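You operate a simulated robot arm through the tools that you are given. There is no shell and no other tool.

You run a simulated robot arm. Do the job below in one go: nothing can be reset, and whatever is moved stays where it is left.

## Task
Put things in order on the long worktop. At the end: the clear peanut jar stands where the orange soup block stood; the clear glass is in the blue bucket; the orange soup block stands on top of the grey tube base; the brown bottle (marked "TONIC") stands where the clear glass stood; whatever was shut is shut again. Leave all else as you found it, and nothing knocked over.

It is judged by the outcome, as a careful person would: the job done as asked, and still so three seconds after it is handed in. It fails if anything else is knocked over, pushed out of place, dropped, spilled or broken.

## Robot
A 7-joint arm with a two-finger parallel gripper, fixed in place. Base frame: the origin is on the floor under the middle of its stand, x ahead of it, y to its left, z up; the work surface is at about z = 0.9. Lengths are in m, angles in rad, forces in N, time in s.
With the tool pointing down near the work surface it reaches from about 0.24 to 0.68 m from the base axis. Its first joint turns from -1.152 to 1.152 rad. Payload 2.4 kg.
Tool frame: the origin (TCP) lies between the finger pads and is the grasp point; the fingertips stand 0.03 m ahead of it; z points along the fingers, y is the line along which they close. The gripper opens to 0.094 m. The fingers are 0.028 m wide and 0.01 m thick; the gripper's body (0.05 by 0.096 m) begins 0.055 m behind the TCP.
Orientation is told as [roll, pitch, yaw] about the base's x, y, z axes, in that order, counted from this pose: with the fingers straight down and closing along the base's y, the tool's x points along the base's -x, its y along +y and its z along -z.

## Interface
- The arm moves only by the tool step_arm. Its argument "steps" is a list of rows, each a list of 3 entries, a list of its own where there are three numbers: the shift along the base's x, y, z in m, then the turn, a rotation vector about the base's x, y, z in rad, then the opening in per cent of the stroke, from 0 (shut) to 100 (fully open). In form: [[[dx, dy, dz], [ax, ay, az], hand], ...]. A call has 1 to 20 rows; each row shifts and turns the commanded pose from where the row before left it. Rows are played at 5 a second. More than 0.05 m and 0.15 rad between two rows, or a gripper value outside its range, and nothing of the call is played. A pose out of reach is approached as far as the arm can. The call stops where the force on the tool passes 40 N (or 10 N more than at its start, if that is more) or the arm is blocked; 0.2 s more then pass. The fingers move at their own pace (about 0.153 m/s each) and stop on an object; they squeeze with about 27 N. The grip force told is the motor's: it shows also when the fingers shut on nothing. Time passes only in rows, and 0.2 s behind the last, so rows that do not move let the fingers close. The reply holds the time, the measured pose of the TCP, the force on the tool along the base axes, the opening and the grip force, in the units named above and with some noise, with the torque about the TCP (base axes, N m) and any sound that the robot's microphone picked up.
- Cameras (640 x 400 px; columns grow to the right, rows downward): "scene" is fixed at [0.0479, 0.4809, 1.4575]; the picture's right is [-0.65, -0.76, 0.00], its down [-0.36, 0.31, -0.88] and it looks along [0.67, -0.57, -0.47] (base axes); focal length 214 px, centre (320, 200). "wrist" rides on the gripper at [0.076, 0.014, -0.103] in the tool frame; the picture's right is [-0.18, 0.98, 0.00], its down [-0.75, -0.14, -0.64] and it looks along [-0.63, -0.12, 0.77] (tool axes); focal length 243 px, centre (320, 200). There is no depth. A picture from a camera that has moved, and an enlarged one, comes with that camera's place and axes in the base frame and with its lens.
- camera(camera): a new picture of that camera. No time passes.
- close_up(camera, box): a new picture of the part [left, top, right, bottom] of that camera's present view, enlarged. No time passes.
- hand_in(): hands the job in; it is judged then, once.

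Nothing tells you positions but the pictures and the camera data. Unless the task says otherwise, let go and move clear before handing in.

The tools are called after ">>>" as a command line: name --argument value ..., lists and objects as JSON in quotes. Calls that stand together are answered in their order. step_arm: Moves the arm, as the interface text tells. Its arguments: {"type":"object","properties":{"steps":{"type":"array","items":{"type":"array"}}},"required":["steps"]} The other tools are called the same way: camera (camera) takes a picture; close_up (camera, box) takes an enlarged picture of a part of a camera's view; hand_in () hands the job in.

At the start:

```text
t: 0.0
tcp_pos: [0.3914, -0.0147, 1.32]
ee_rot: [-0.001, 0.0, -0.001]
force: [0.0, -0.5, -0.1]
wrist_torque: [-0.01, -0.01, 0.0]
grip_width: 0.094
gripper_force: 0.1
```

scene: 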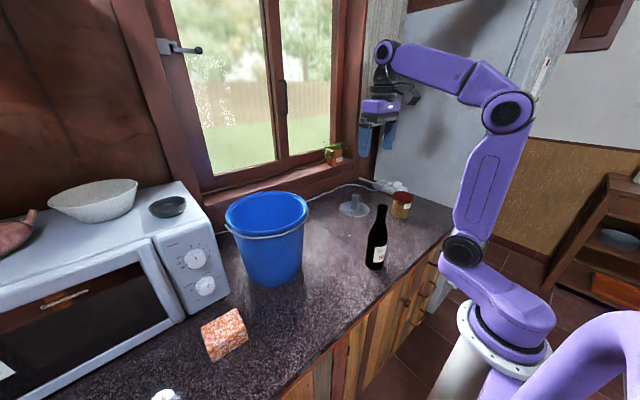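
wrist: 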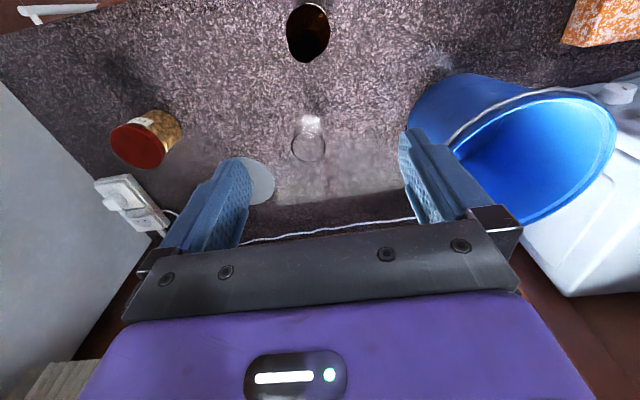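

I see the blue bucket, a dark bottle, a jar with a red lid, a grey disc-shaped base, an orange block near the microwave, and a faint glass near the middle of the worktop. I'll take close-ups to find their exact places before I move.

>>> close_up --camera "scene" --box '[300, 130, 460, 290]'

>>> close_up --camera "scene" --box '[140, 280, 300, 400]'

>>> close_up --camera "wrist" --box '[220, 60, 420, 260]'

>>> close_up --camera "wrist" --box '[80, 0, 380, 240]'

```text
2.50 times, centred on (380, 210) of scene
camera zoom: at [0.0479, 0.4809, 1.4575], right [-0.65, -0.76, 0.0], down [-0.36, 0.31, -0.88], along [0.67, -0.57, -0.47], focal length 536 px, centre (170, 175)
```

zoom: 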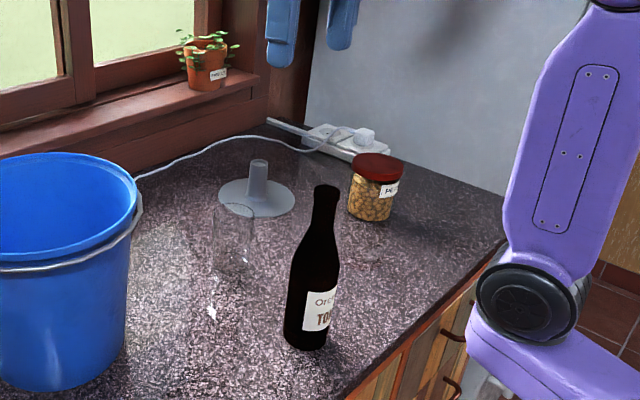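

```text
3.33 times, centred on (220, 340) of scene
camera zoom: at [0.0479, 0.4809, 1.4575], right [-0.65, -0.76, 0.0], down [-0.36, 0.31, -0.88], along [0.67, -0.57, -0.47], focal length 715 px, centre (653, -267)
```

zoom: 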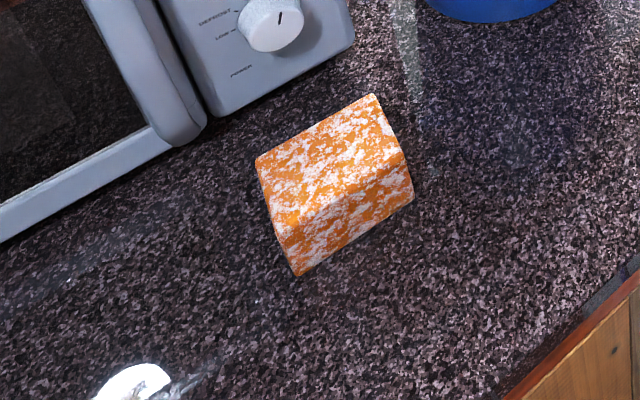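

```text
2.00 times, centred on (320, 160) of wrist
camera zoom: at [0.3146, 0.0011, 1.4216], right [0.18, 0.98, 0.0], down [0.75, -0.14, 0.64], along [0.63, -0.12, -0.77], focal length 485 px, centre (320, 280)
```

zoom: 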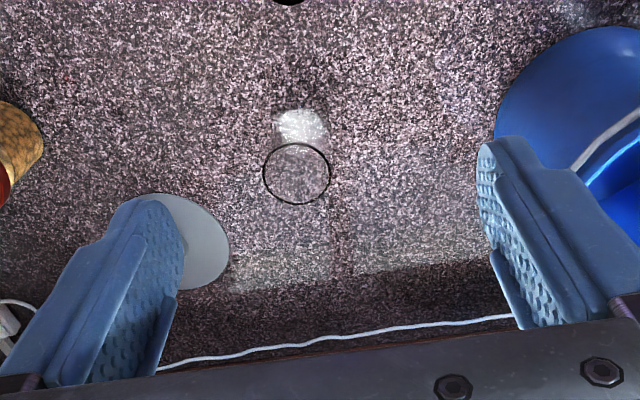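

```text
1.67 times, centred on (230, 120) of wrist
camera zoom: at [0.3146, 0.0011, 1.4216], right [0.18, 0.98, 0.0], down [0.75, -0.14, 0.64], along [0.63, -0.12, -0.77], focal length 404 px, centre (470, 333)
```

zoom: 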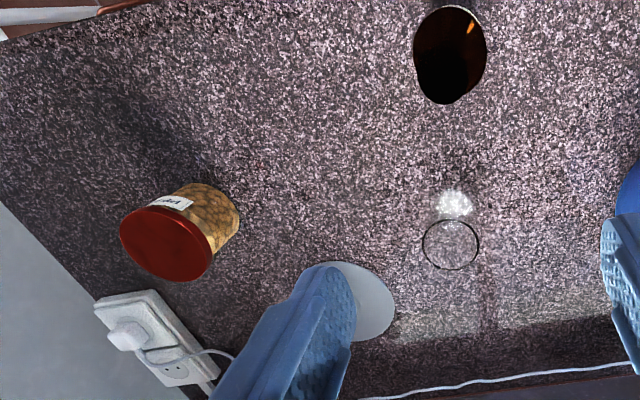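

The bottle appears to be near (0.35, -0.02), the glass near (0.53, -0.06), the jar near (0.47, -0.39), the tube base near (0.64, -0.26) and the block near (0.40, 0.46). Next come tighter close-ups to get the sizes.

>>> close_up --camera "scene" --box '[375, 175, 431, 231]'

>>> close_up --camera "scene" --box '[325, 185, 389, 245]'

>>> close_up --camera "scene" --box '[190, 300, 260, 370]'

>>> close_up --camera "scene" --box '[345, 195, 405, 280]'

>>> close_up --camera "scene" --box '[210, 180, 320, 295]'

>>> close_up --camera "wrist" --box '[90, 80, 200, 190]'

```text
7.14 times, centred on (403, 203) of scene
camera zoom: at [0.0479, 0.4809, 1.4575], right [-0.65, -0.76, 0.0], down [-0.36, 0.31, -0.88], along [0.67, -0.57, -0.47], focal length 1532 px, centre (-273, 179)
```

zoom: 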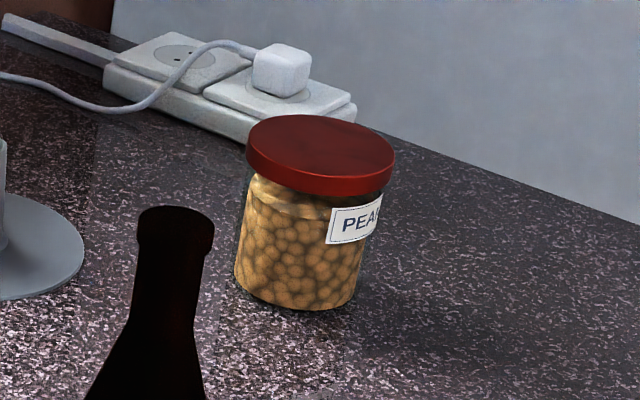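

```text
6.67 times, centred on (357, 215) of scene
camera zoom: at [0.0479, 0.4809, 1.4575], right [-0.65, -0.76, 0.0], down [-0.36, 0.31, -0.88], along [0.67, -0.57, -0.47], focal length 1430 px, centre (73, 100)
```

zoom: 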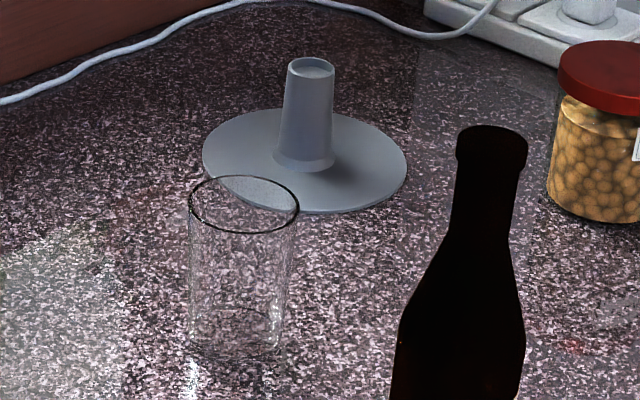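

```text
5.71 times, centred on (225, 335) of scene
camera zoom: at [0.0479, 0.4809, 1.4575], right [-0.65, -0.76, 0.0], down [-0.36, 0.31, -0.88], along [0.67, -0.57, -0.47], focal length 1226 px, centre (863, -571)
```

zoom: 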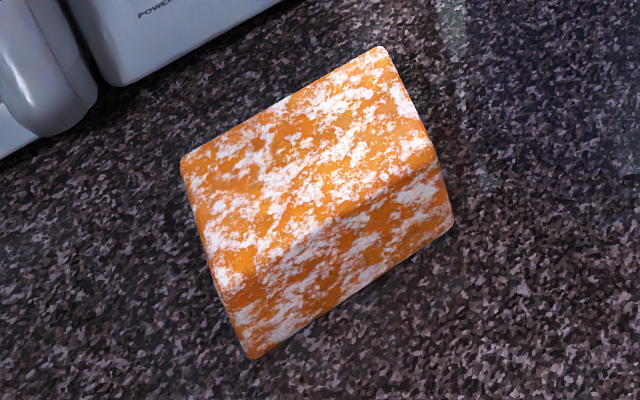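

```text
4.71 times, centred on (375, 238) of scene
camera zoom: at [0.0479, 0.4809, 1.4575], right [-0.65, -0.76, 0.0], down [-0.36, 0.31, -0.88], along [0.67, -0.57, -0.47], focal length 1009 px, centre (61, 24)
```

zoom: 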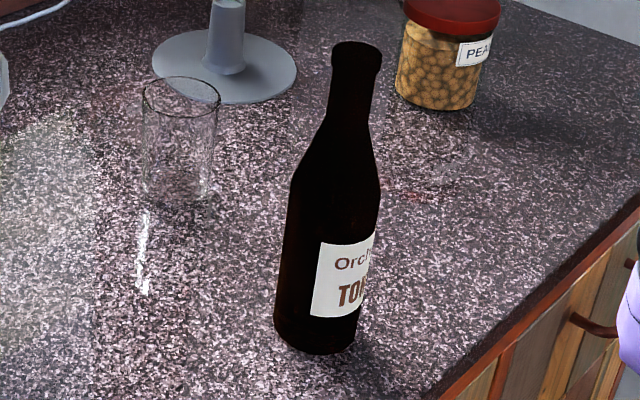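

```text
3.48 times, centred on (265, 238) of scene
camera zoom: at [0.0479, 0.4809, 1.4575], right [-0.65, -0.76, 0.0], down [-0.36, 0.31, -0.88], along [0.67, -0.57, -0.47], focal length 746 px, centre (511, 70)
```

zoom: 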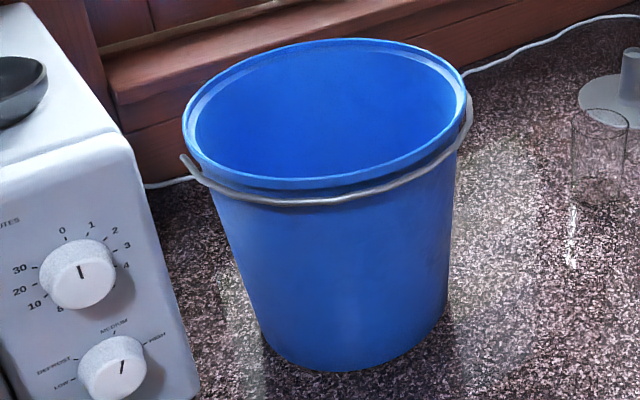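

```text
3.64 times, centred on (145, 135) of wrist
camera zoom: at [0.3146, 0.0011, 1.4216], right [0.18, 0.98, 0.0], down [0.75, -0.14, 0.64], along [0.63, -0.12, -0.77], focal length 882 px, centre (956, 436)
```

zoom: 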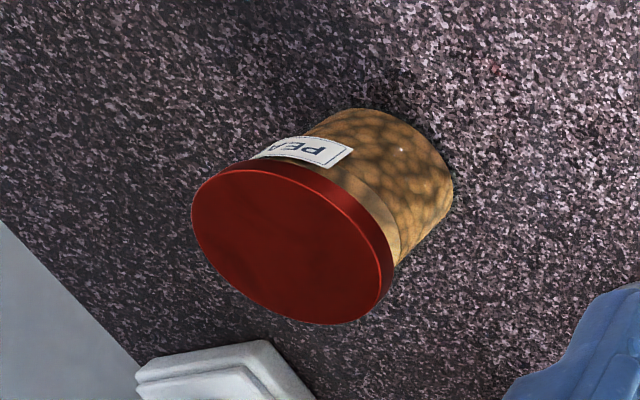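

The jar's lid is about 0.09 m wide, almost the full opening of the gripper, so I expect to grip its body from the side. The glass at about (0.526, -0.062) has to move first, so I'll go above it and look again.

>>> step_arm --steps '[[[0.04, -0.015, 0], [0, 0, 0], 100], [[0.04, -0.016, 0], [0, 0, 0], 100], [[0.04, -0.016, -0.02], [0, 0, 0], 100], [[0.015, 0, -0.04], [0, 0, 0], 100], [[0, 0, -0.04], [0, 0, 0], 100], [[0, 0, 0], [0, 0, 0], 100]]'

>>> camera --camera "scene"

>>> camera --camera "wrist"

```text
t: 1.4
tcp_pos: [0.5254, -0.0624, 1.2204]
ee_rot: [0.001, 0.001, 0.001]
force: [-0.3, -0.3, -0.2]
wrist_torque: [0.03, 0.04, 0.0]
grip_width: 0.0938
gripper_force: 0.1
```

```text
taken
```

scene: 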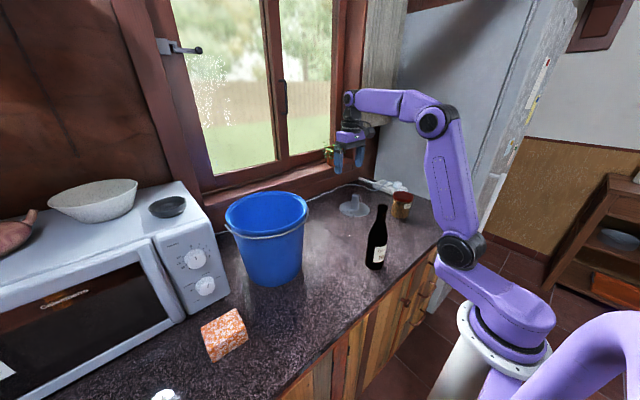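

```text
taken
camera wrist: at [0.4498, -0.0459, 1.323], right [0.18, 0.98, 0.0], down [0.75, -0.14, 0.64], along [0.63, -0.12, -0.77], focal length 243 px, centre (320, 200)
```

wrist: 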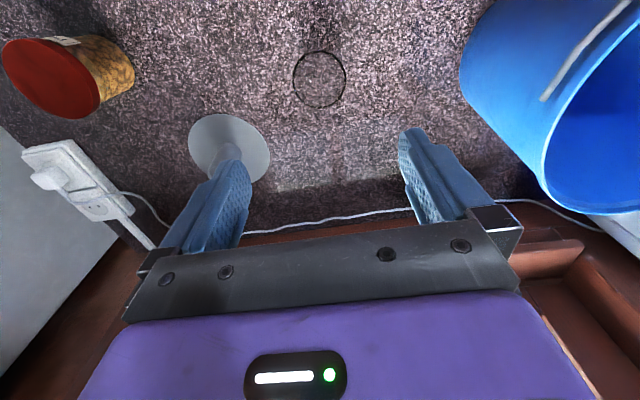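

The arm hangs above the glass now. I'll take close-ups of the glass, jar and tube base to refine where they are.

>>> close_up --camera "wrist" --box '[270, 20, 370, 120]'

>>> close_up --camera "wrist" --box '[0, 20, 140, 130]'

>>> close_up --camera "wrist" --box '[180, 100, 280, 200]'

>>> close_up --camera "scene" --box '[330, 80, 490, 280]'

```text
4.00 times, centred on (320, 70) of wrist
camera zoom: at [0.4498, -0.0459, 1.323], right [0.18, 0.98, 0.0], down [0.75, -0.14, 0.64], along [0.63, -0.12, -0.77], focal length 970 px, centre (320, 720)
```

zoom: 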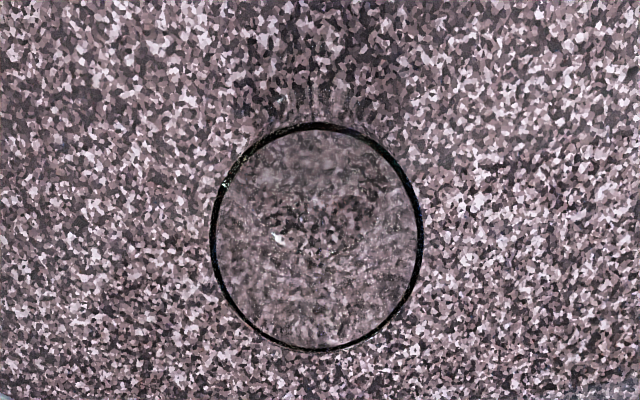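

```text
3.64 times, centred on (70, 75) of wrist
camera zoom: at [0.4498, -0.0459, 1.323], right [0.18, 0.98, 0.0], down [0.75, -0.14, 0.64], along [0.63, -0.12, -0.77], focal length 882 px, centre (1229, 654)
```

zoom: 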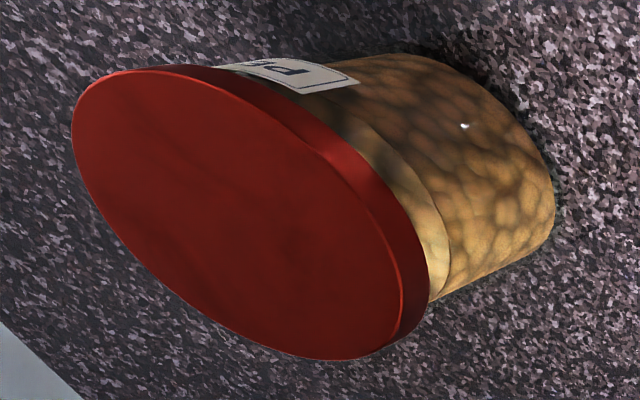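

```text
4.00 times, centred on (230, 150) of wrist
camera zoom: at [0.4498, -0.0459, 1.323], right [0.18, 0.98, 0.0], down [0.75, -0.14, 0.64], along [0.63, -0.12, -0.77], focal length 970 px, centre (680, 400)
```

zoom: 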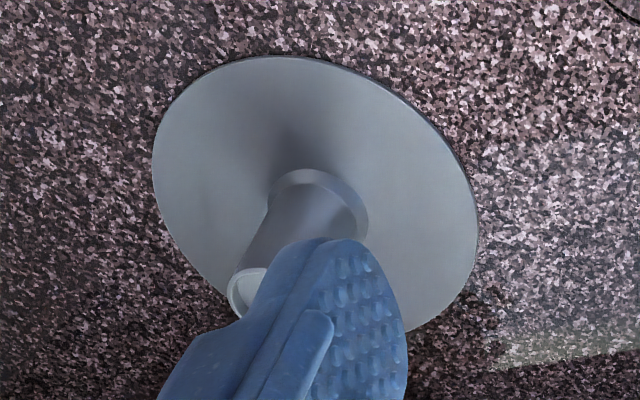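

```text
2.00 times, centred on (410, 180) of scene
camera zoom: at [0.0479, 0.4809, 1.4575], right [-0.65, -0.76, 0.0], down [-0.36, 0.31, -0.88], along [0.67, -0.57, -0.47], focal length 429 px, centre (140, 240)
```

zoom: 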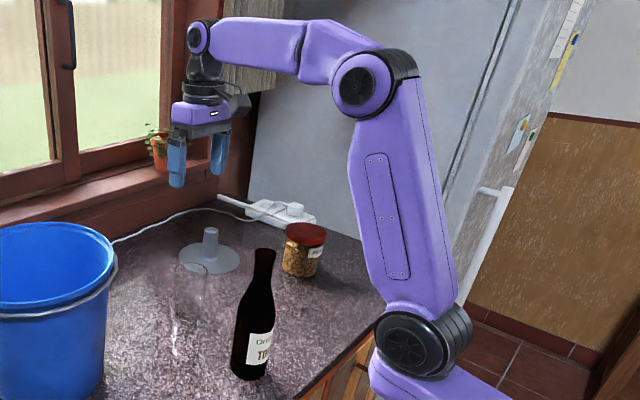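

The glass axis is at about (0.5255, -0.061), its rim is at z≈1.003 and it is 0.065 wide. I'll go straight down around it with the fingers open, stopping with the TCP at about 0.977.

>>> step_arm --steps '[[[0, 0.001, -0.04], [0, 0, 0], 100], [[0, 0, -0.04], [0, 0, 0], 100], [[0, 0, -0.04], [0, 0, 0], 100], [[0, 0, -0.04], [0, 0, 0], 100], [[0, 0, 0], [0, 0, 0], 100]]'

>>> camera --camera "wrist"

>>> close_up --camera "scene" --box '[300, 80, 480, 280]'

```text
t: 2.6
tcp_pos: [0.5265, -0.0625, 1.057]
ee_rot: [0.001, 0.002, 0.001]
force: [-0.2, -0.4, 0.2]
wrist_torque: [0.01, 0.02, 0.02]
grip_width: 0.094
gripper_force: 0.1
```

```text
taken
camera wrist: at [0.4502, -0.0474, 1.1602], right [0.18, 0.98, 0.0], down [0.75, -0.14, 0.64], along [0.63, -0.12, -0.77], focal length 243 px, centre (320, 200)
```

wrist: 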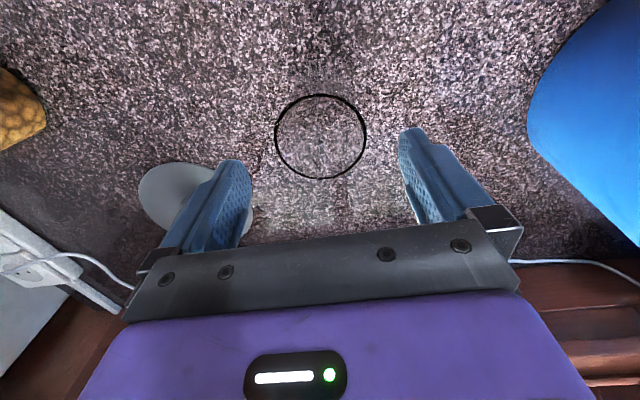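

```text
2.00 times, centred on (390, 180) of scene
camera zoom: at [0.0479, 0.4809, 1.4575], right [-0.65, -0.76, 0.0], down [-0.36, 0.31, -0.88], along [0.67, -0.57, -0.47], focal length 429 px, centre (180, 240)
```

zoom: 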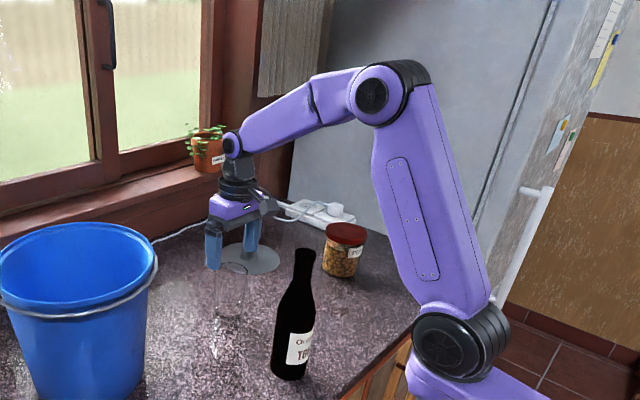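

The glass rim is centred between the fingers to within about 2 mm. I'll make a small correction, go down the rest of the way and close.

>>> step_arm --steps '[[[-0.001, 0.0015, -0.03], [0, 0, 0], 100], [[0, 0, -0.03], [0, 0, 0], 100], [[0, 0, -0.02], [0, 0, 0], 100], [[0, 0, 0], [0, 0, 0], 100]]'

>>> camera --camera "wrist"

```text
t: 3.6
tcp_pos: [0.5247, -0.0597, 0.9772]
ee_rot: [0.002, 0.0, 0.0]
force: [0.1, 0.5, -0.8]
wrist_torque: [0.0, 0.0, 0.0]
grip_width: 0.094
gripper_force: 0.1
```

```text
taken
camera wrist: at [0.4495, -0.044, 1.0814], right [0.18, 0.98, 0.0], down [0.75, -0.14, 0.64], along [0.63, -0.12, -0.77], focal length 243 px, centre (320, 200)
```

wrist: 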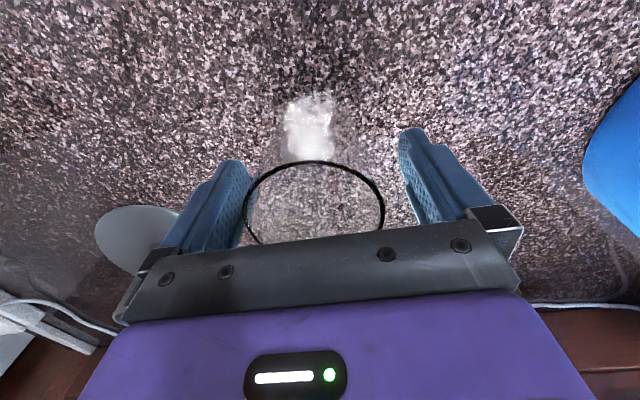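

The glass sits a couple of millimetres to the negative-y side. I'll correct for that and close gently.

>>> step_arm --steps '[[[0, -0.002, 0], [0, 0, 0], 100], [[0, 0, 0], [0, 0, 0], 80], [[0, 0, 0], [0, 0, 0], 70], [[0, 0, 0], [0, 0, 0], 60], [[0, 0, 0], [0, 0, 0], 50], [[0, 0, 0], [0, 0, 0], 50]]'

>>> camera --camera "wrist"

```text
t: 5.0
tcp_pos: [0.526, -0.0631, 0.9796]
ee_rot: [-0.002, 0.0, 0.002]
force: [0.2, -0.8, 0.3]
wrist_torque: [-0.03, -0.03, 0.0]
grip_width: 0.0651
gripper_force: 27.4
```

```text
taken
camera wrist: at [0.4494, -0.0459, 1.0819], right [0.18, 0.98, 0.0], down [0.75, -0.14, 0.64], along [0.63, -0.12, -0.77], focal length 243 px, centre (320, 200)
```

wrist: 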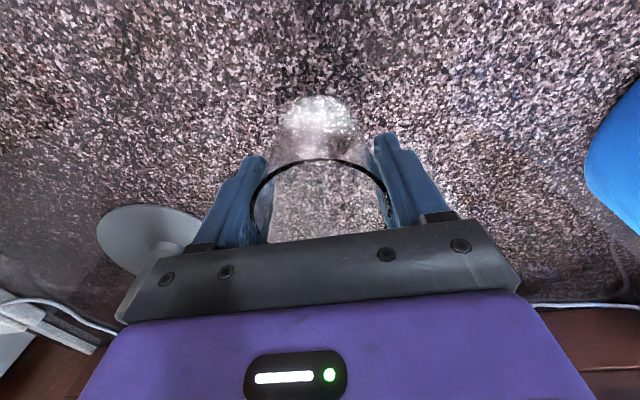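

The glass is held with a grip width of 0.065, and it stood at (0.525, -0.062). I'll lift it straight up, clear of the bucket rim, which I put at z≈1.135.

>>> step_arm --steps '[[[0, 0, 0.02], [0, 0, 0], 45], [[0, 0, 0.04], [0, 0, 0], 45], [[0, 0, 0.04], [0, 0, 0], 45], [[0, 0, 0.045], [0, 0, 0], 45], [[0, 0, 0.045], [0, 0, 0], 45], [[0, 0, 0.045], [0, 0, 0], 45], [[0, 0, 0.045], [0, 0, 0], 45], [[0, 0, 0.03], [0, 0, 0], 45], [[0, 0, 0], [0, 0, 0], 45]]'

>>> camera --camera "wrist"

>>> camera --camera "scene"

```text
t: 7.0
tcp_pos: [0.525, -0.0608, 1.2903]
ee_rot: [0.001, 0.002, -0.001]
force: [-0.3, -0.3, -0.2]
wrist_torque: [0.0, 0.01, 0.01]
grip_width: 0.0421
gripper_force: 0.0
```

```text
taken
camera wrist: at [0.4484, -0.0449, 1.3925], right [0.18, 0.98, 0.0], down [0.75, -0.14, 0.64], along [0.63, -0.12, -0.77], focal length 243 px, centre (320, 200)
```

wrist: 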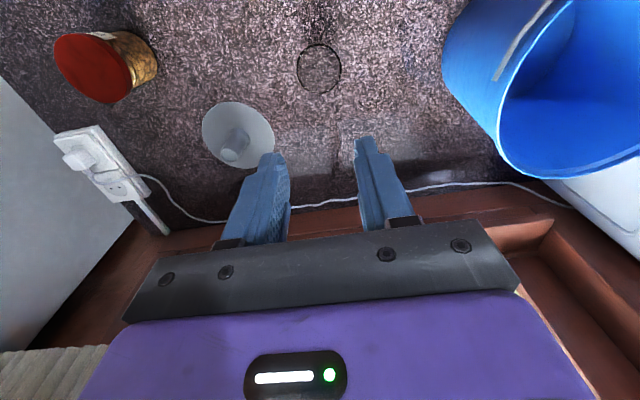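

```text
taken
```

scene: 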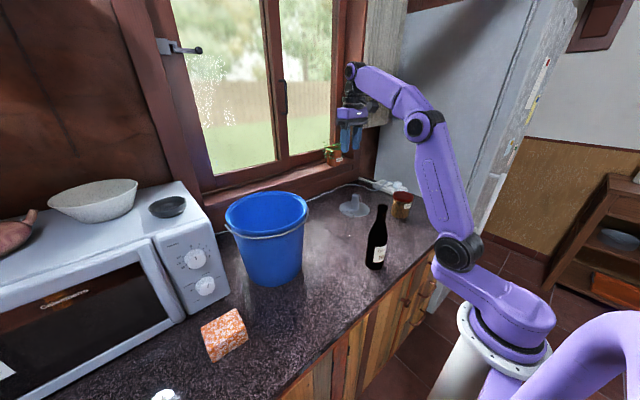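

The glass slipped out of the grip as I lifted, and it seems to be standing where it was. I'll check it closely before trying again.

>>> close_up --camera "wrist" --box '[270, 20, 370, 120]'

>>> close_up --camera "scene" --box '[325, 195, 389, 245]'

```text
4.00 times, centred on (320, 70) of wrist
camera zoom: at [0.4484, -0.0449, 1.3925], right [0.18, 0.98, 0.0], down [0.75, -0.14, 0.64], along [0.63, -0.12, -0.77], focal length 970 px, centre (320, 720)
```

zoom: 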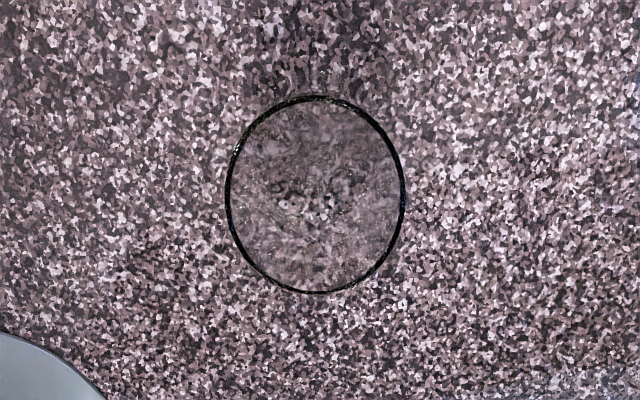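

```text
8.00 times, centred on (357, 220) of scene
camera zoom: at [0.0479, 0.4809, 1.4575], right [-0.65, -0.76, 0.0], down [-0.36, 0.31, -0.88], along [0.67, -0.57, -0.47], focal length 1716 px, centre (24, 40)
```

zoom: 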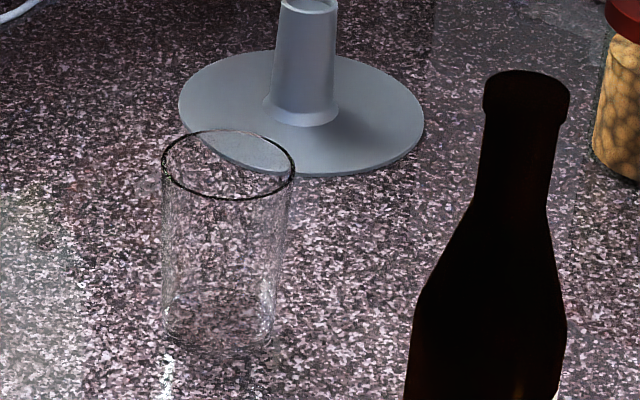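

The glass is upright and unharmed, so the grip only slipped. I'll go down again, lower this time, close fully, and lift in tiny steps while I watch the forces.

>>> step_arm --steps '[[[0.001, -0.001, -0.045], [0, 0, 0], 100], [[0, 0, -0.045], [0, 0, 0], 100], [[0, 0, -0.045], [0, 0, 0], 100], [[0, 0, -0.045], [0, 0, 0], 100], [[0, 0, -0.045], [0, 0, 0], 100], [[0, 0, -0.04], [0, 0, 0], 100], [[0, 0, -0.03], [0, 0, 0], 100], [[0, 0, -0.02], [0, 0, 0], 100], [[0, 0, -0.012], [0, 0, 0], 100], [[0, 0, 0], [0, 0, 0], 100]]'

>>> camera --camera "wrist"

>>> close_up --camera "scene" --box '[315, 155, 405, 245]'

```text
t: 9.2
tcp_pos: [0.5255, -0.0624, 0.9617]
ee_rot: [0.0, 0.001, 0.001]
force: [0.4, -0.2, -0.4]
wrist_torque: [-0.04, 0.02, 0.02]
grip_width: 0.094
gripper_force: 0.1
```

```text
taken
camera wrist: at [0.4501, -0.0466, 1.0646], right [0.18, 0.98, 0.0], down [0.75, -0.14, 0.64], along [0.63, -0.12, -0.77], focal length 243 px, centre (320, 200)
```

wrist: 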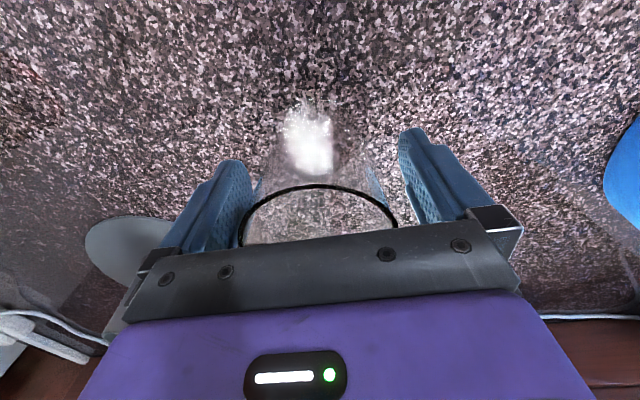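

```text
4.44 times, centred on (360, 200) of scene
camera zoom: at [0.0479, 0.4809, 1.4575], right [-0.65, -0.76, 0.0], down [-0.36, 0.31, -0.88], along [0.67, -0.57, -0.47], focal length 953 px, centre (142, 200)
```

zoom: 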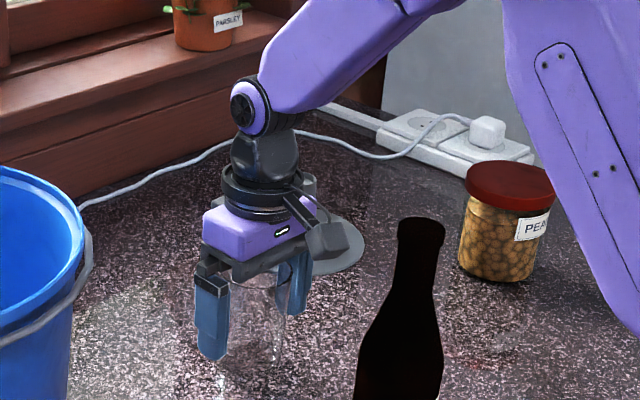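

The fingers now straddle the glass lower down. I'll close fully and lift just a little to see whether it holds.

>>> step_arm --steps '[[[0, 0, 0], [0, 0, 0], 75], [[0, 0, 0], [0, 0, 0], 65], [[0, 0, 0], [0, 0, 0], 40], [[0, 0, 0], [0, 0, 0], 0], [[0, 0, 0], [0, 0, 0], 0], [[0, 0, 0], [0, 0, 0], 0]]'

>>> step_arm --steps '[[[0, 0, 0.004], [0, 0, 0], 0], [[0, 0, 0.004], [0, 0, 0], 0], [[0, 0, 0], [0, 0, 0], 0], [[0, 0, 0], [0, 0, 0], 0]]'

>>> close_up --camera "wrist" --box '[220, 80, 420, 260]'

>>> close_up --camera "scene" --box '[325, 195, 389, 245]'

```text
t: 10.6
tcp_pos: [0.5271, -0.0629, 0.9617]
ee_rot: [0.0, -0.001, 0.0]
force: [0.9, -0.4, -0.9]
wrist_torque: [0.01, -0.02, -0.01]
grip_width: 0.0647
gripper_force: 26.8
```

```text
t: 11.6
tcp_pos: [0.5257, -0.0619, 0.9703]
ee_rot: [-0.001, -0.001, 0.0]
force: [0.2, 0.2, -0.9]
wrist_torque: [-0.01, -0.02, 0.0]
grip_width: 0.0647
gripper_force: 26.5
```

```text
2.22 times, centred on (320, 170) of wrist
camera zoom: at [0.4496, -0.0463, 1.073], right [0.18, 0.98, 0.0], down [0.75, -0.14, 0.64], along [0.63, -0.12, -0.77], focal length 539 px, centre (320, 267)
```

zoom: 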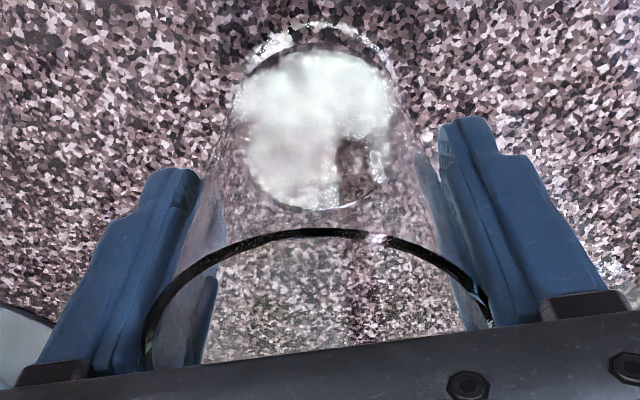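

```text
8.00 times, centred on (357, 220) of scene
camera zoom: at [0.0479, 0.4809, 1.4575], right [-0.65, -0.76, 0.0], down [-0.36, 0.31, -0.88], along [0.67, -0.57, -0.47], focal length 1716 px, centre (24, 40)
```

zoom: 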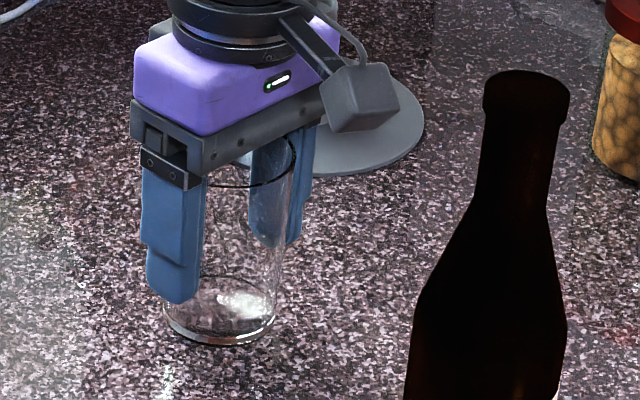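

The rim kept its place relative to the gripper and the base now looks lifted, so it is holding. I'll go on lifting gently.

>>> step_arm --steps '[[[0, 0, 0.006], [0, 0, 0], 0], [[0, 0, 0.008], [0, 0, 0], 0], [[0, 0, 0.01], [0, 0, 0], 0], [[0, 0, 0.01], [0, 0, 0], 0], [[0, 0, 0.01], [0, 0, 0], 0], [[0, 0, 0.005], [0, 0, 0], 0], [[0, 0, 0], [0, 0, 0], 0]]'

>>> close_up --camera "wrist" --box '[220, 80, 420, 260]'

>>> close_up --camera "scene" --box '[325, 165, 389, 245]'

```text
t: 13.2
tcp_pos: [0.5239, -0.0623, 1.0196]
ee_rot: [0.0, 0.0, 0.0]
force: [0.8, -0.7, -1.2]
wrist_torque: [0.02, -0.04, 0.0]
grip_width: 0.0648
gripper_force: 27.0
```

```text
2.22 times, centred on (320, 170) of wrist
camera zoom: at [0.4488, -0.0459, 1.122], right [0.18, 0.98, 0.0], down [0.75, -0.14, 0.64], along [0.63, -0.12, -0.77], focal length 539 px, centre (320, 267)
```

zoom: 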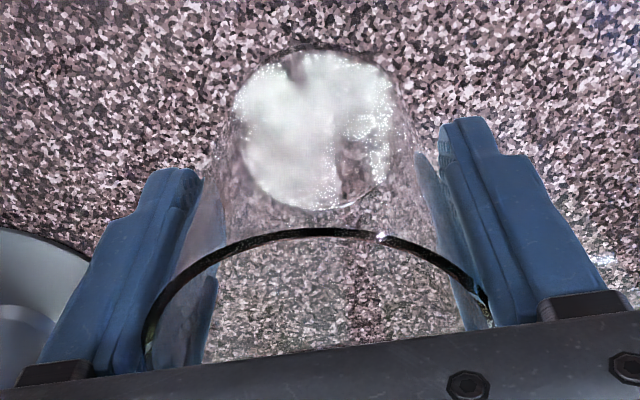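

```text
5.00 times, centred on (357, 205) of scene
camera zoom: at [0.0479, 0.4809, 1.4575], right [-0.65, -0.76, 0.0], down [-0.36, 0.31, -0.88], along [0.67, -0.57, -0.47], focal length 1072 px, centre (135, 175)
```

zoom: 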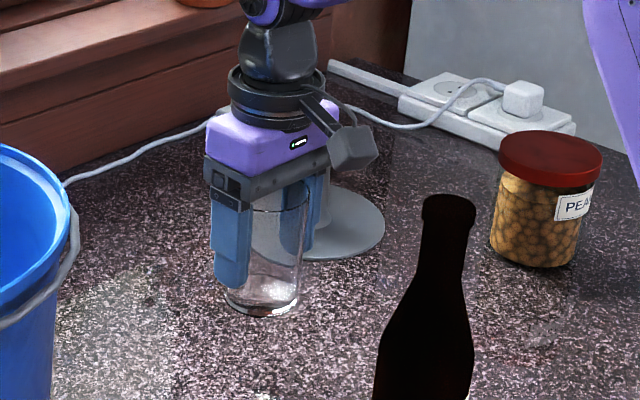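

The glass is firmly held now. I'll lift it on to about z = 1.25.

>>> step_arm --steps '[[[0, 0, 0.012], [0, 0, 0], 0], [[0, 0, 0.018], [0, 0, 0], 0], [[0, 0, 0.02], [0, 0, 0], 0], [[0, 0, 0.02], [0, 0, 0], 0], [[0, 0, 0.02], [0, 0, 0], 0], [[0, 0, 0.02], [0, 0, 0], 0], [[0, 0, 0.02], [0, 0, 0], 0], [[0, 0, 0.02], [0, 0, 0], 0], [[0, 0, 0.02], [0, 0, 0], 0], [[0, 0, 0.02], [0, 0, 0], 0], [[0, 0, 0.02], [0, 0, 0], 0], [[0, 0, 0.02], [0, 0, 0], 0], [[0, 0, 0.01], [0, 0, 0], 0], [[0, 0, 0], [0, 0, 0], 0]]'

>>> camera --camera "wrist"

>>> camera --camera "scene"

```text
t: 16.2
tcp_pos: [0.5262, -0.0621, 1.2583]
ee_rot: [0.0, 0.001, 0.0]
force: [0.0, 0.7, -1.7]
wrist_torque: [-0.01, -0.02, -0.02]
grip_width: 0.0648
gripper_force: 27.3
```

```text
taken
camera wrist: at [0.4503, -0.0474, 1.3619], right [0.18, 0.98, 0.0], down [0.75, -0.14, 0.64], along [0.63, -0.12, -0.77], focal length 243 px, centre (320, 200)
```

wrist: 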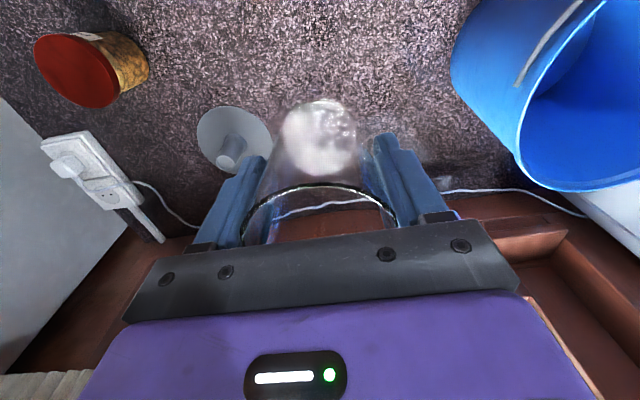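

```text
taken
```

scene: 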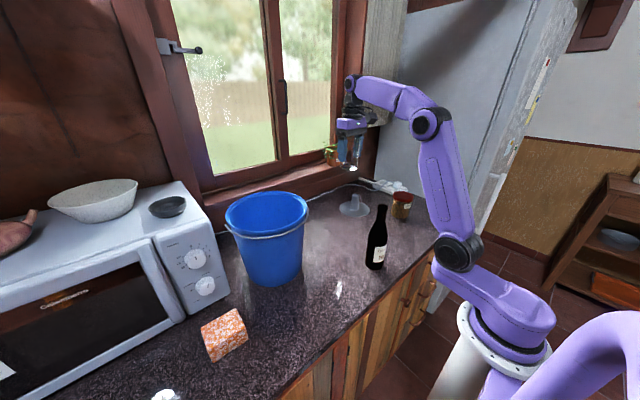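

The glass is held at z = 1.258. I'll carry it slowly over the bucket, whose centre I put at about (0.56, 0.25), turning the hand to suit.

>>> step_arm --steps '[[[0.001, 0.012, 0.003], [0, 0, 0.02], 0], [[0.002, 0.02, 0.003], [0, 0, 0.025], 0], [[0.002, 0.02, 0.003], [0, 0, 0.025], 0], [[0.002, 0.02, 0.003], [0, 0, 0.025], 0], [[0.002, 0.02, 0.003], [0, 0, 0.025], 0], [[0.002, 0.02, 0.003], [0, 0, 0.025], 0], [[0.002, 0.02, 0.002], [0, 0, 0.025], 0], [[0.002, 0.02, 0], [0, 0, 0.025], 0], [[0.002, 0.02, 0], [0, 0, 0.025], 0], [[0.002, 0.02, 0], [0, 0, 0.025], 0], [[0.002, 0.02, 0], [0, 0, 0.025], 0], [[0.002, 0.02, 0], [0, 0, 0.025], 0], [[0.002, 0.02, 0], [0, 0, 0.025], 0], [[0.002, 0.02, 0], [0, 0, 0.025], 0], [[0.002, 0.02, 0], [0, 0, 0.025], 0], [[0.002, 0.014, 0], [0, 0, 0.025], 0], [[0, 0.005, 0], [0, 0, 0.0], 0], [[0, 0, 0], [0, 0, 0], 0]]'

>>> camera --camera "wrist"

>>> camera --camera "scene"

```text
t: 20.0
tcp_pos: [0.5143, 0.229, 1.2751]
ee_rot: [-0.002, 0.001, 0.394]
force: [0.4, 0.6, -2.1]
wrist_torque: [-0.02, -0.02, -0.06]
grip_width: 0.0644
gripper_force: 27.0
out of reach, approached as far as the arm can: row 11, 13, 14, 15, 16
```

```text
taken
camera wrist: at [0.4395, 0.2142, 1.3789], right [-0.21, 0.98, 0.0], down [0.75, 0.16, 0.64], along [0.63, 0.13, -0.77], focal length 243 px, centre (320, 200)
```

wrist: 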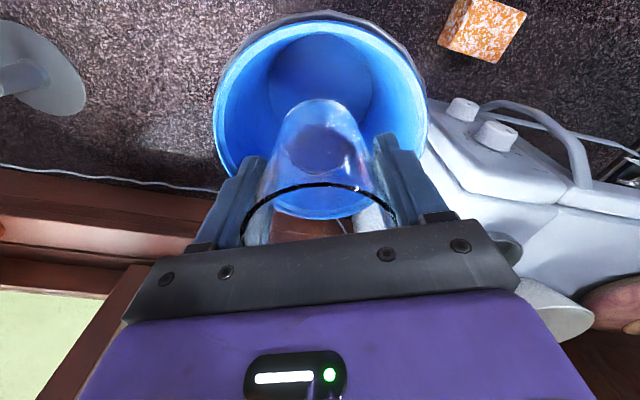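

```text
taken
```

scene: 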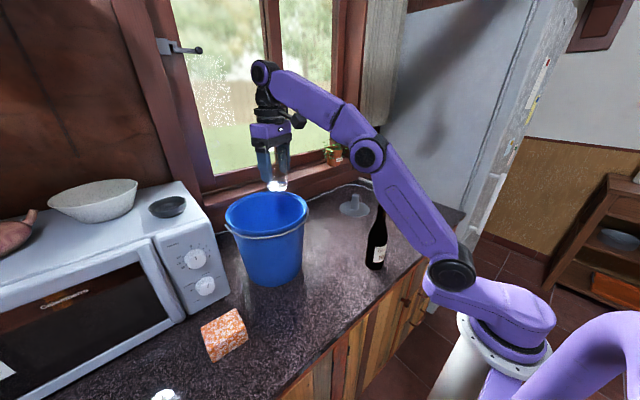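

The arm stopped short because the reach is smaller at this height. The bucket centre looks to be about (0.557, 0.247), so I'll come straight down a little, which gives more reach, and see where the arm settles.

>>> step_arm --steps '[[[0, 0, -0.015], [0, 0, 0], 0], [[0, 0, -0.015], [0, 0, 0], 0], [[0, 0, -0.015], [0, 0, 0], 0], [[0, 0, 0], [0, 0, 0], 0]]'

>>> camera --camera "wrist"

```text
t: 21.0
tcp_pos: [0.5165, 0.2284, 1.2318]
ee_rot: [0.001, 0.0, 0.393]
force: [0.2, -0.4, -2.3]
wrist_torque: [-0.01, -0.02, 0.0]
grip_width: 0.0647
gripper_force: 27.1
```

```text
taken
camera wrist: at [0.4413, 0.2144, 1.3344], right [-0.21, 0.98, 0.0], down [0.75, 0.16, 0.64], along [0.63, 0.13, -0.77], focal length 243 px, centre (320, 200)
```

wrist: 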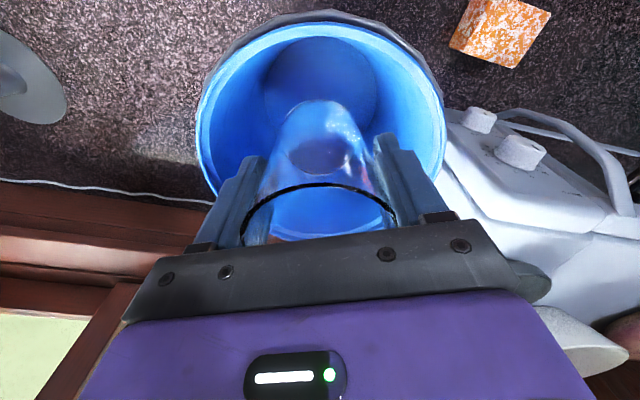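

The commanded pose now matches the measured one. I'll move outward to the bucket centre while easing down, and check again.

>>> step_arm --steps '[[[0.009, 0.004, -0.008], [0, 0, 0], 0], [[0.012, 0.005, -0.008], [0, 0, 0], 0], [[0.012, 0.005, -0.008], [0, 0, 0], 0], [[0.01, 0.005, -0.008], [0, 0, 0], 0], [[0, 0, 0], [0, 0, 0], 0]]'

>>> camera --camera "wrist"

>>> close_up --camera "scene" --box '[200, 60, 360, 300]'

```text
t: 22.2
tcp_pos: [0.559, 0.2478, 1.2004]
ee_rot: [0.0, 0.0, 0.394]
force: [0.9, -0.2, -1.9]
wrist_torque: [0.0, 0.0, 0.01]
grip_width: 0.0647
gripper_force: 26.7
```

```text
taken
camera wrist: at [0.4839, 0.2339, 1.3027], right [-0.21, 0.98, 0.0], down [0.75, 0.16, 0.64], along [0.63, 0.13, -0.77], focal length 243 px, centre (320, 200)
```

wrist: 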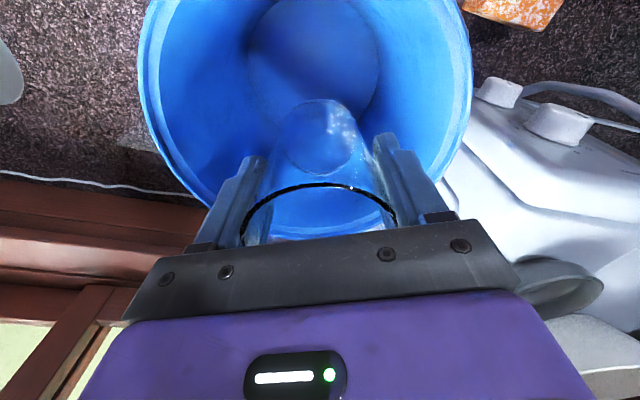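

```text
1.67 times, centred on (280, 180) of scene
camera zoom: at [0.0479, 0.4809, 1.4575], right [-0.65, -0.76, 0.0], down [-0.36, 0.31, -0.88], along [0.67, -0.57, -0.47], focal length 358 px, centre (387, 233)
```

zoom: 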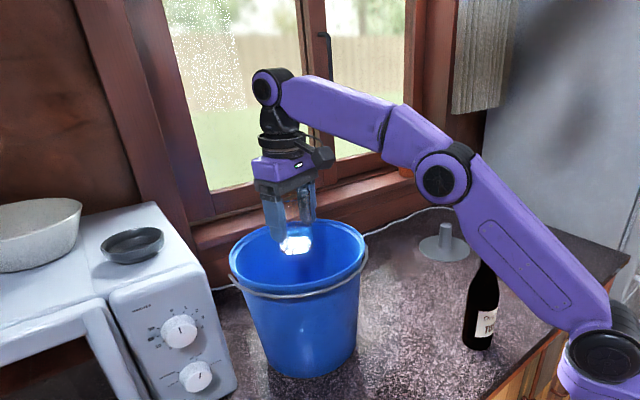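

The bucket floor centre is near (0.557, 0.243). I'll shift slightly outward so the wrist camera housing clears the near wall, then lower the glass well down.

>>> step_arm --steps '[[[0.004, -0.001, -0.01], [0, 0, 0], 0], [[0.005, -0.001, -0.018], [0, 0, 0], 0], [[0, 0, -0.02], [0, 0, 0], 0], [[0, 0, -0.02], [0, 0, 0], 0], [[0, 0, -0.02], [0, 0, 0], 0], [[0, 0, -0.02], [0, 0, 0], 0], [[0, 0, -0.01], [0, 0, 0], 0], [[0, 0, 0], [0, 0, 0], 0]]'

>>> camera --camera "wrist"

>>> close_up --camera "scene" --box '[200, 60, 360, 300]'

```text
t: 24.0
tcp_pos: [0.5682, 0.2453, 1.08]
ee_rot: [0.0, -0.001, 0.396]
force: [-0.7, -0.4, -1.4]
wrist_torque: [-0.02, -0.01, -0.02]
grip_width: 0.0646
gripper_force: 27.1
```

```text
taken
camera wrist: at [0.4925, 0.2315, 1.1839], right [-0.21, 0.98, 0.0], down [0.75, 0.16, 0.64], along [0.63, 0.13, -0.77], focal length 243 px, centre (320, 200)
```

wrist: 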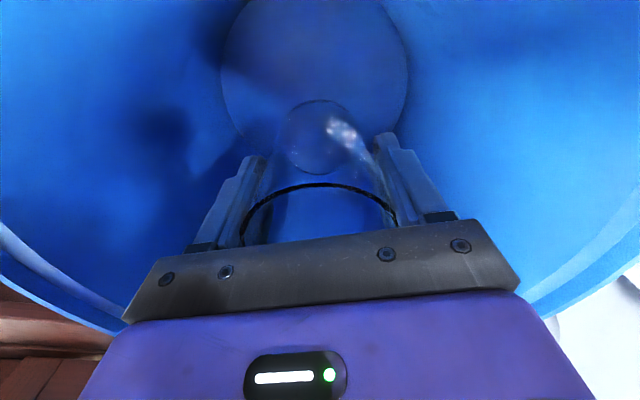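

```text
1.67 times, centred on (280, 180) of scene
camera zoom: at [0.0479, 0.4809, 1.4575], right [-0.65, -0.76, 0.0], down [-0.36, 0.31, -0.88], along [0.67, -0.57, -0.47], focal length 358 px, centre (387, 233)
```

zoom: 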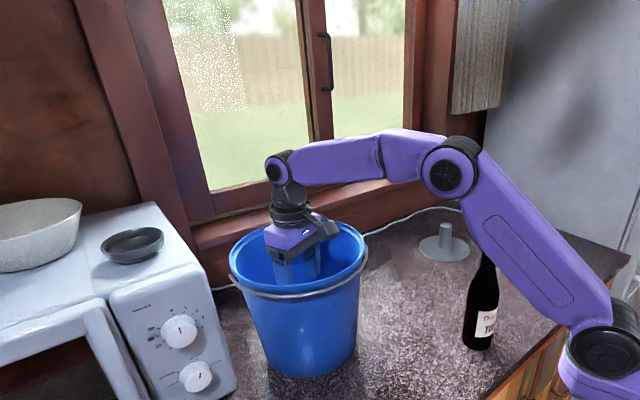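

Clearances look fine so far. I'll lower further, to about z = 0.985, then feel for the bucket floor in small steps.

>>> step_arm --steps '[[[0, 0, -0.018], [0, 0, 0], 0], [[0, 0, -0.018], [0, 0, 0], 0], [[0, 0, -0.018], [0, 0, 0], 0], [[0, 0, -0.018], [0, 0, 0], 0], [[0, 0, -0.013], [0, 0, 0], 0], [[0, 0, -0.008], [0, 0, 0], 0], [[0, 0, 0], [0, 0, 0], 0]]'

>>> camera --camera "wrist"

>>> close_up --camera "scene" --box '[200, 60, 360, 300]'

```text
t: 25.6
tcp_pos: [0.567, 0.2472, 0.989]
ee_rot: [0.0, -0.003, 0.394]
force: [4.6, 1.4, 12.5]
wrist_torque: [0.01, 0.03, -0.01]
grip_width: 0.064
gripper_force: 27.0
```

```text
taken
camera wrist: at [0.4922, 0.2322, 1.0924], right [-0.21, 0.98, 0.0], down [0.75, 0.16, 0.64], along [0.63, 0.13, -0.76], focal length 243 px, centre (320, 200)
```

wrist: 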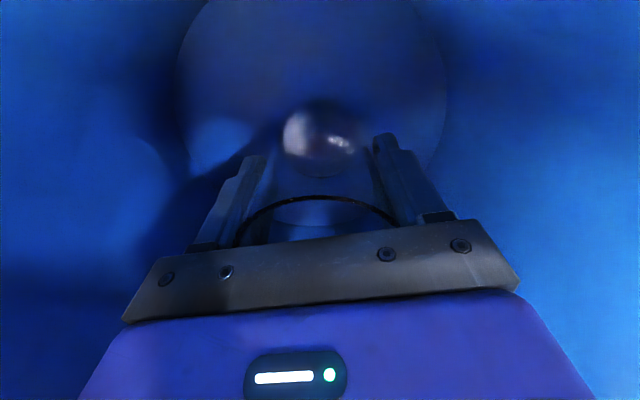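

```text
1.67 times, centred on (280, 180) of scene
camera zoom: at [0.0478, 0.4808, 1.4575], right [-0.65, -0.76, 0.0], down [-0.36, 0.31, -0.88], along [0.67, -0.57, -0.47], focal length 358 px, centre (387, 233)
```

zoom: 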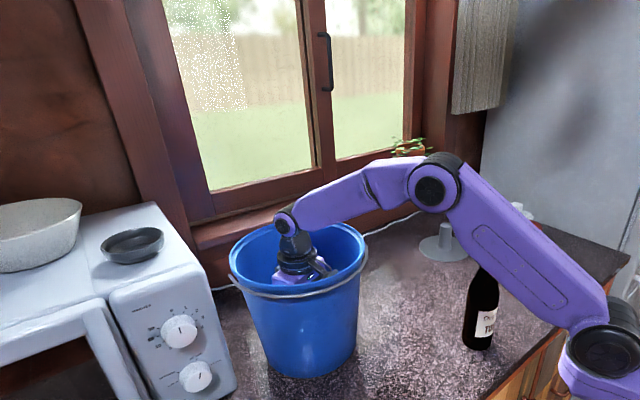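

The glass has met the bucket floor: I read about 12 N upward. I'll ease off by a millimetre or two and then open the fingers a little at a time.

>>> step_arm --steps '[[[0, 0, 0.001], [0, 0, 0], 0], [[0, 0, 0], [0, 0, 0], 0]]'

>>> close_up --camera "wrist" --box '[220, 80, 420, 260]'

```text
t: 26.2
tcp_pos: [0.5687, 0.247, 0.9884]
ee_rot: [0.0, 0.0, 0.395]
force: [3.7, 1.8, 10.6]
wrist_torque: [0.01, -0.14, -0.01]
grip_width: 0.0639
gripper_force: 27.0
```

```text
2.22 times, centred on (320, 170) of wrist
camera zoom: at [0.492, 0.2321, 1.0924], right [-0.21, 0.98, 0.0], down [0.75, 0.16, 0.64], along [0.63, 0.13, -0.77], focal length 539 px, centre (320, 267)
```

zoom: 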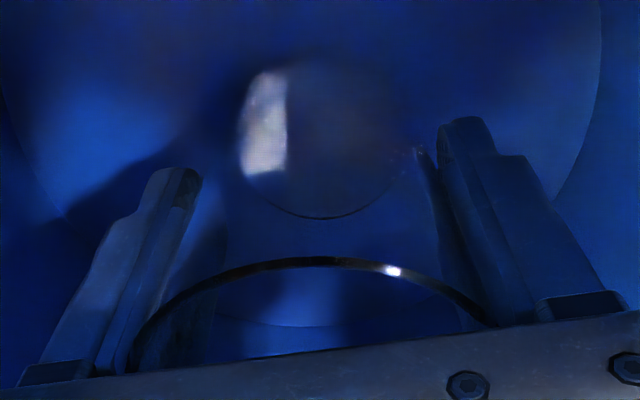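

>>> step_arm --steps '[[[0, 0, 0.002], [0, 0, 0], 0], [[0, 0, 0], [0, 0, 0], 0]]'

```text
t: 26.8
tcp_pos: [0.568, 0.2463, 0.9905]
ee_rot: [0.001, 0.003, 0.395]
force: [0.1, -0.7, -2.5]
wrist_torque: [0.02, -0.01, 0.01]
grip_width: 0.0639
gripper_force: 26.5
```

The glass is now within a millimetre of the floor. I'll lower that last bit and open the fingers gradually.

>>> step_arm --steps '[[[0, 0, -0.001], [0, 0, 0], 0], [[0, 0, 0], [0, 0, 0], 60], [[0, 0, 0], [0, 0, 0], 72], [[0, 0, 0], [0, 0, 0], 80], [[0, 0, 0], [0, 0, 0], 90], [[0, 0, 0], [0, 0, 0], 90]]'

>>> camera --camera "wrist"

```text
t: 28.2
tcp_pos: [0.5683, 0.2458, 0.9912]
ee_rot: [0.0, -0.001, 0.394]
force: [0.4, -0.3, -0.5]
wrist_torque: [-0.03, 0.01, 0.03]
grip_width: 0.0847
gripper_force: 0.1
```

```text
taken
camera wrist: at [0.492, 0.2311, 1.0939], right [-0.21, 0.98, 0.0], down [0.75, 0.16, 0.64], along [0.63, 0.13, -0.77], focal length 243 px, centre (320, 200)
```

wrist: 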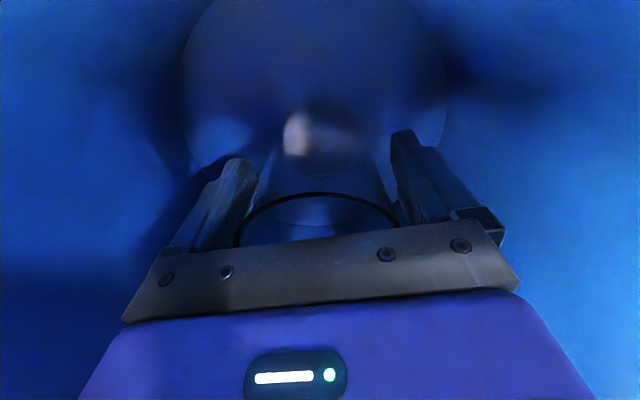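

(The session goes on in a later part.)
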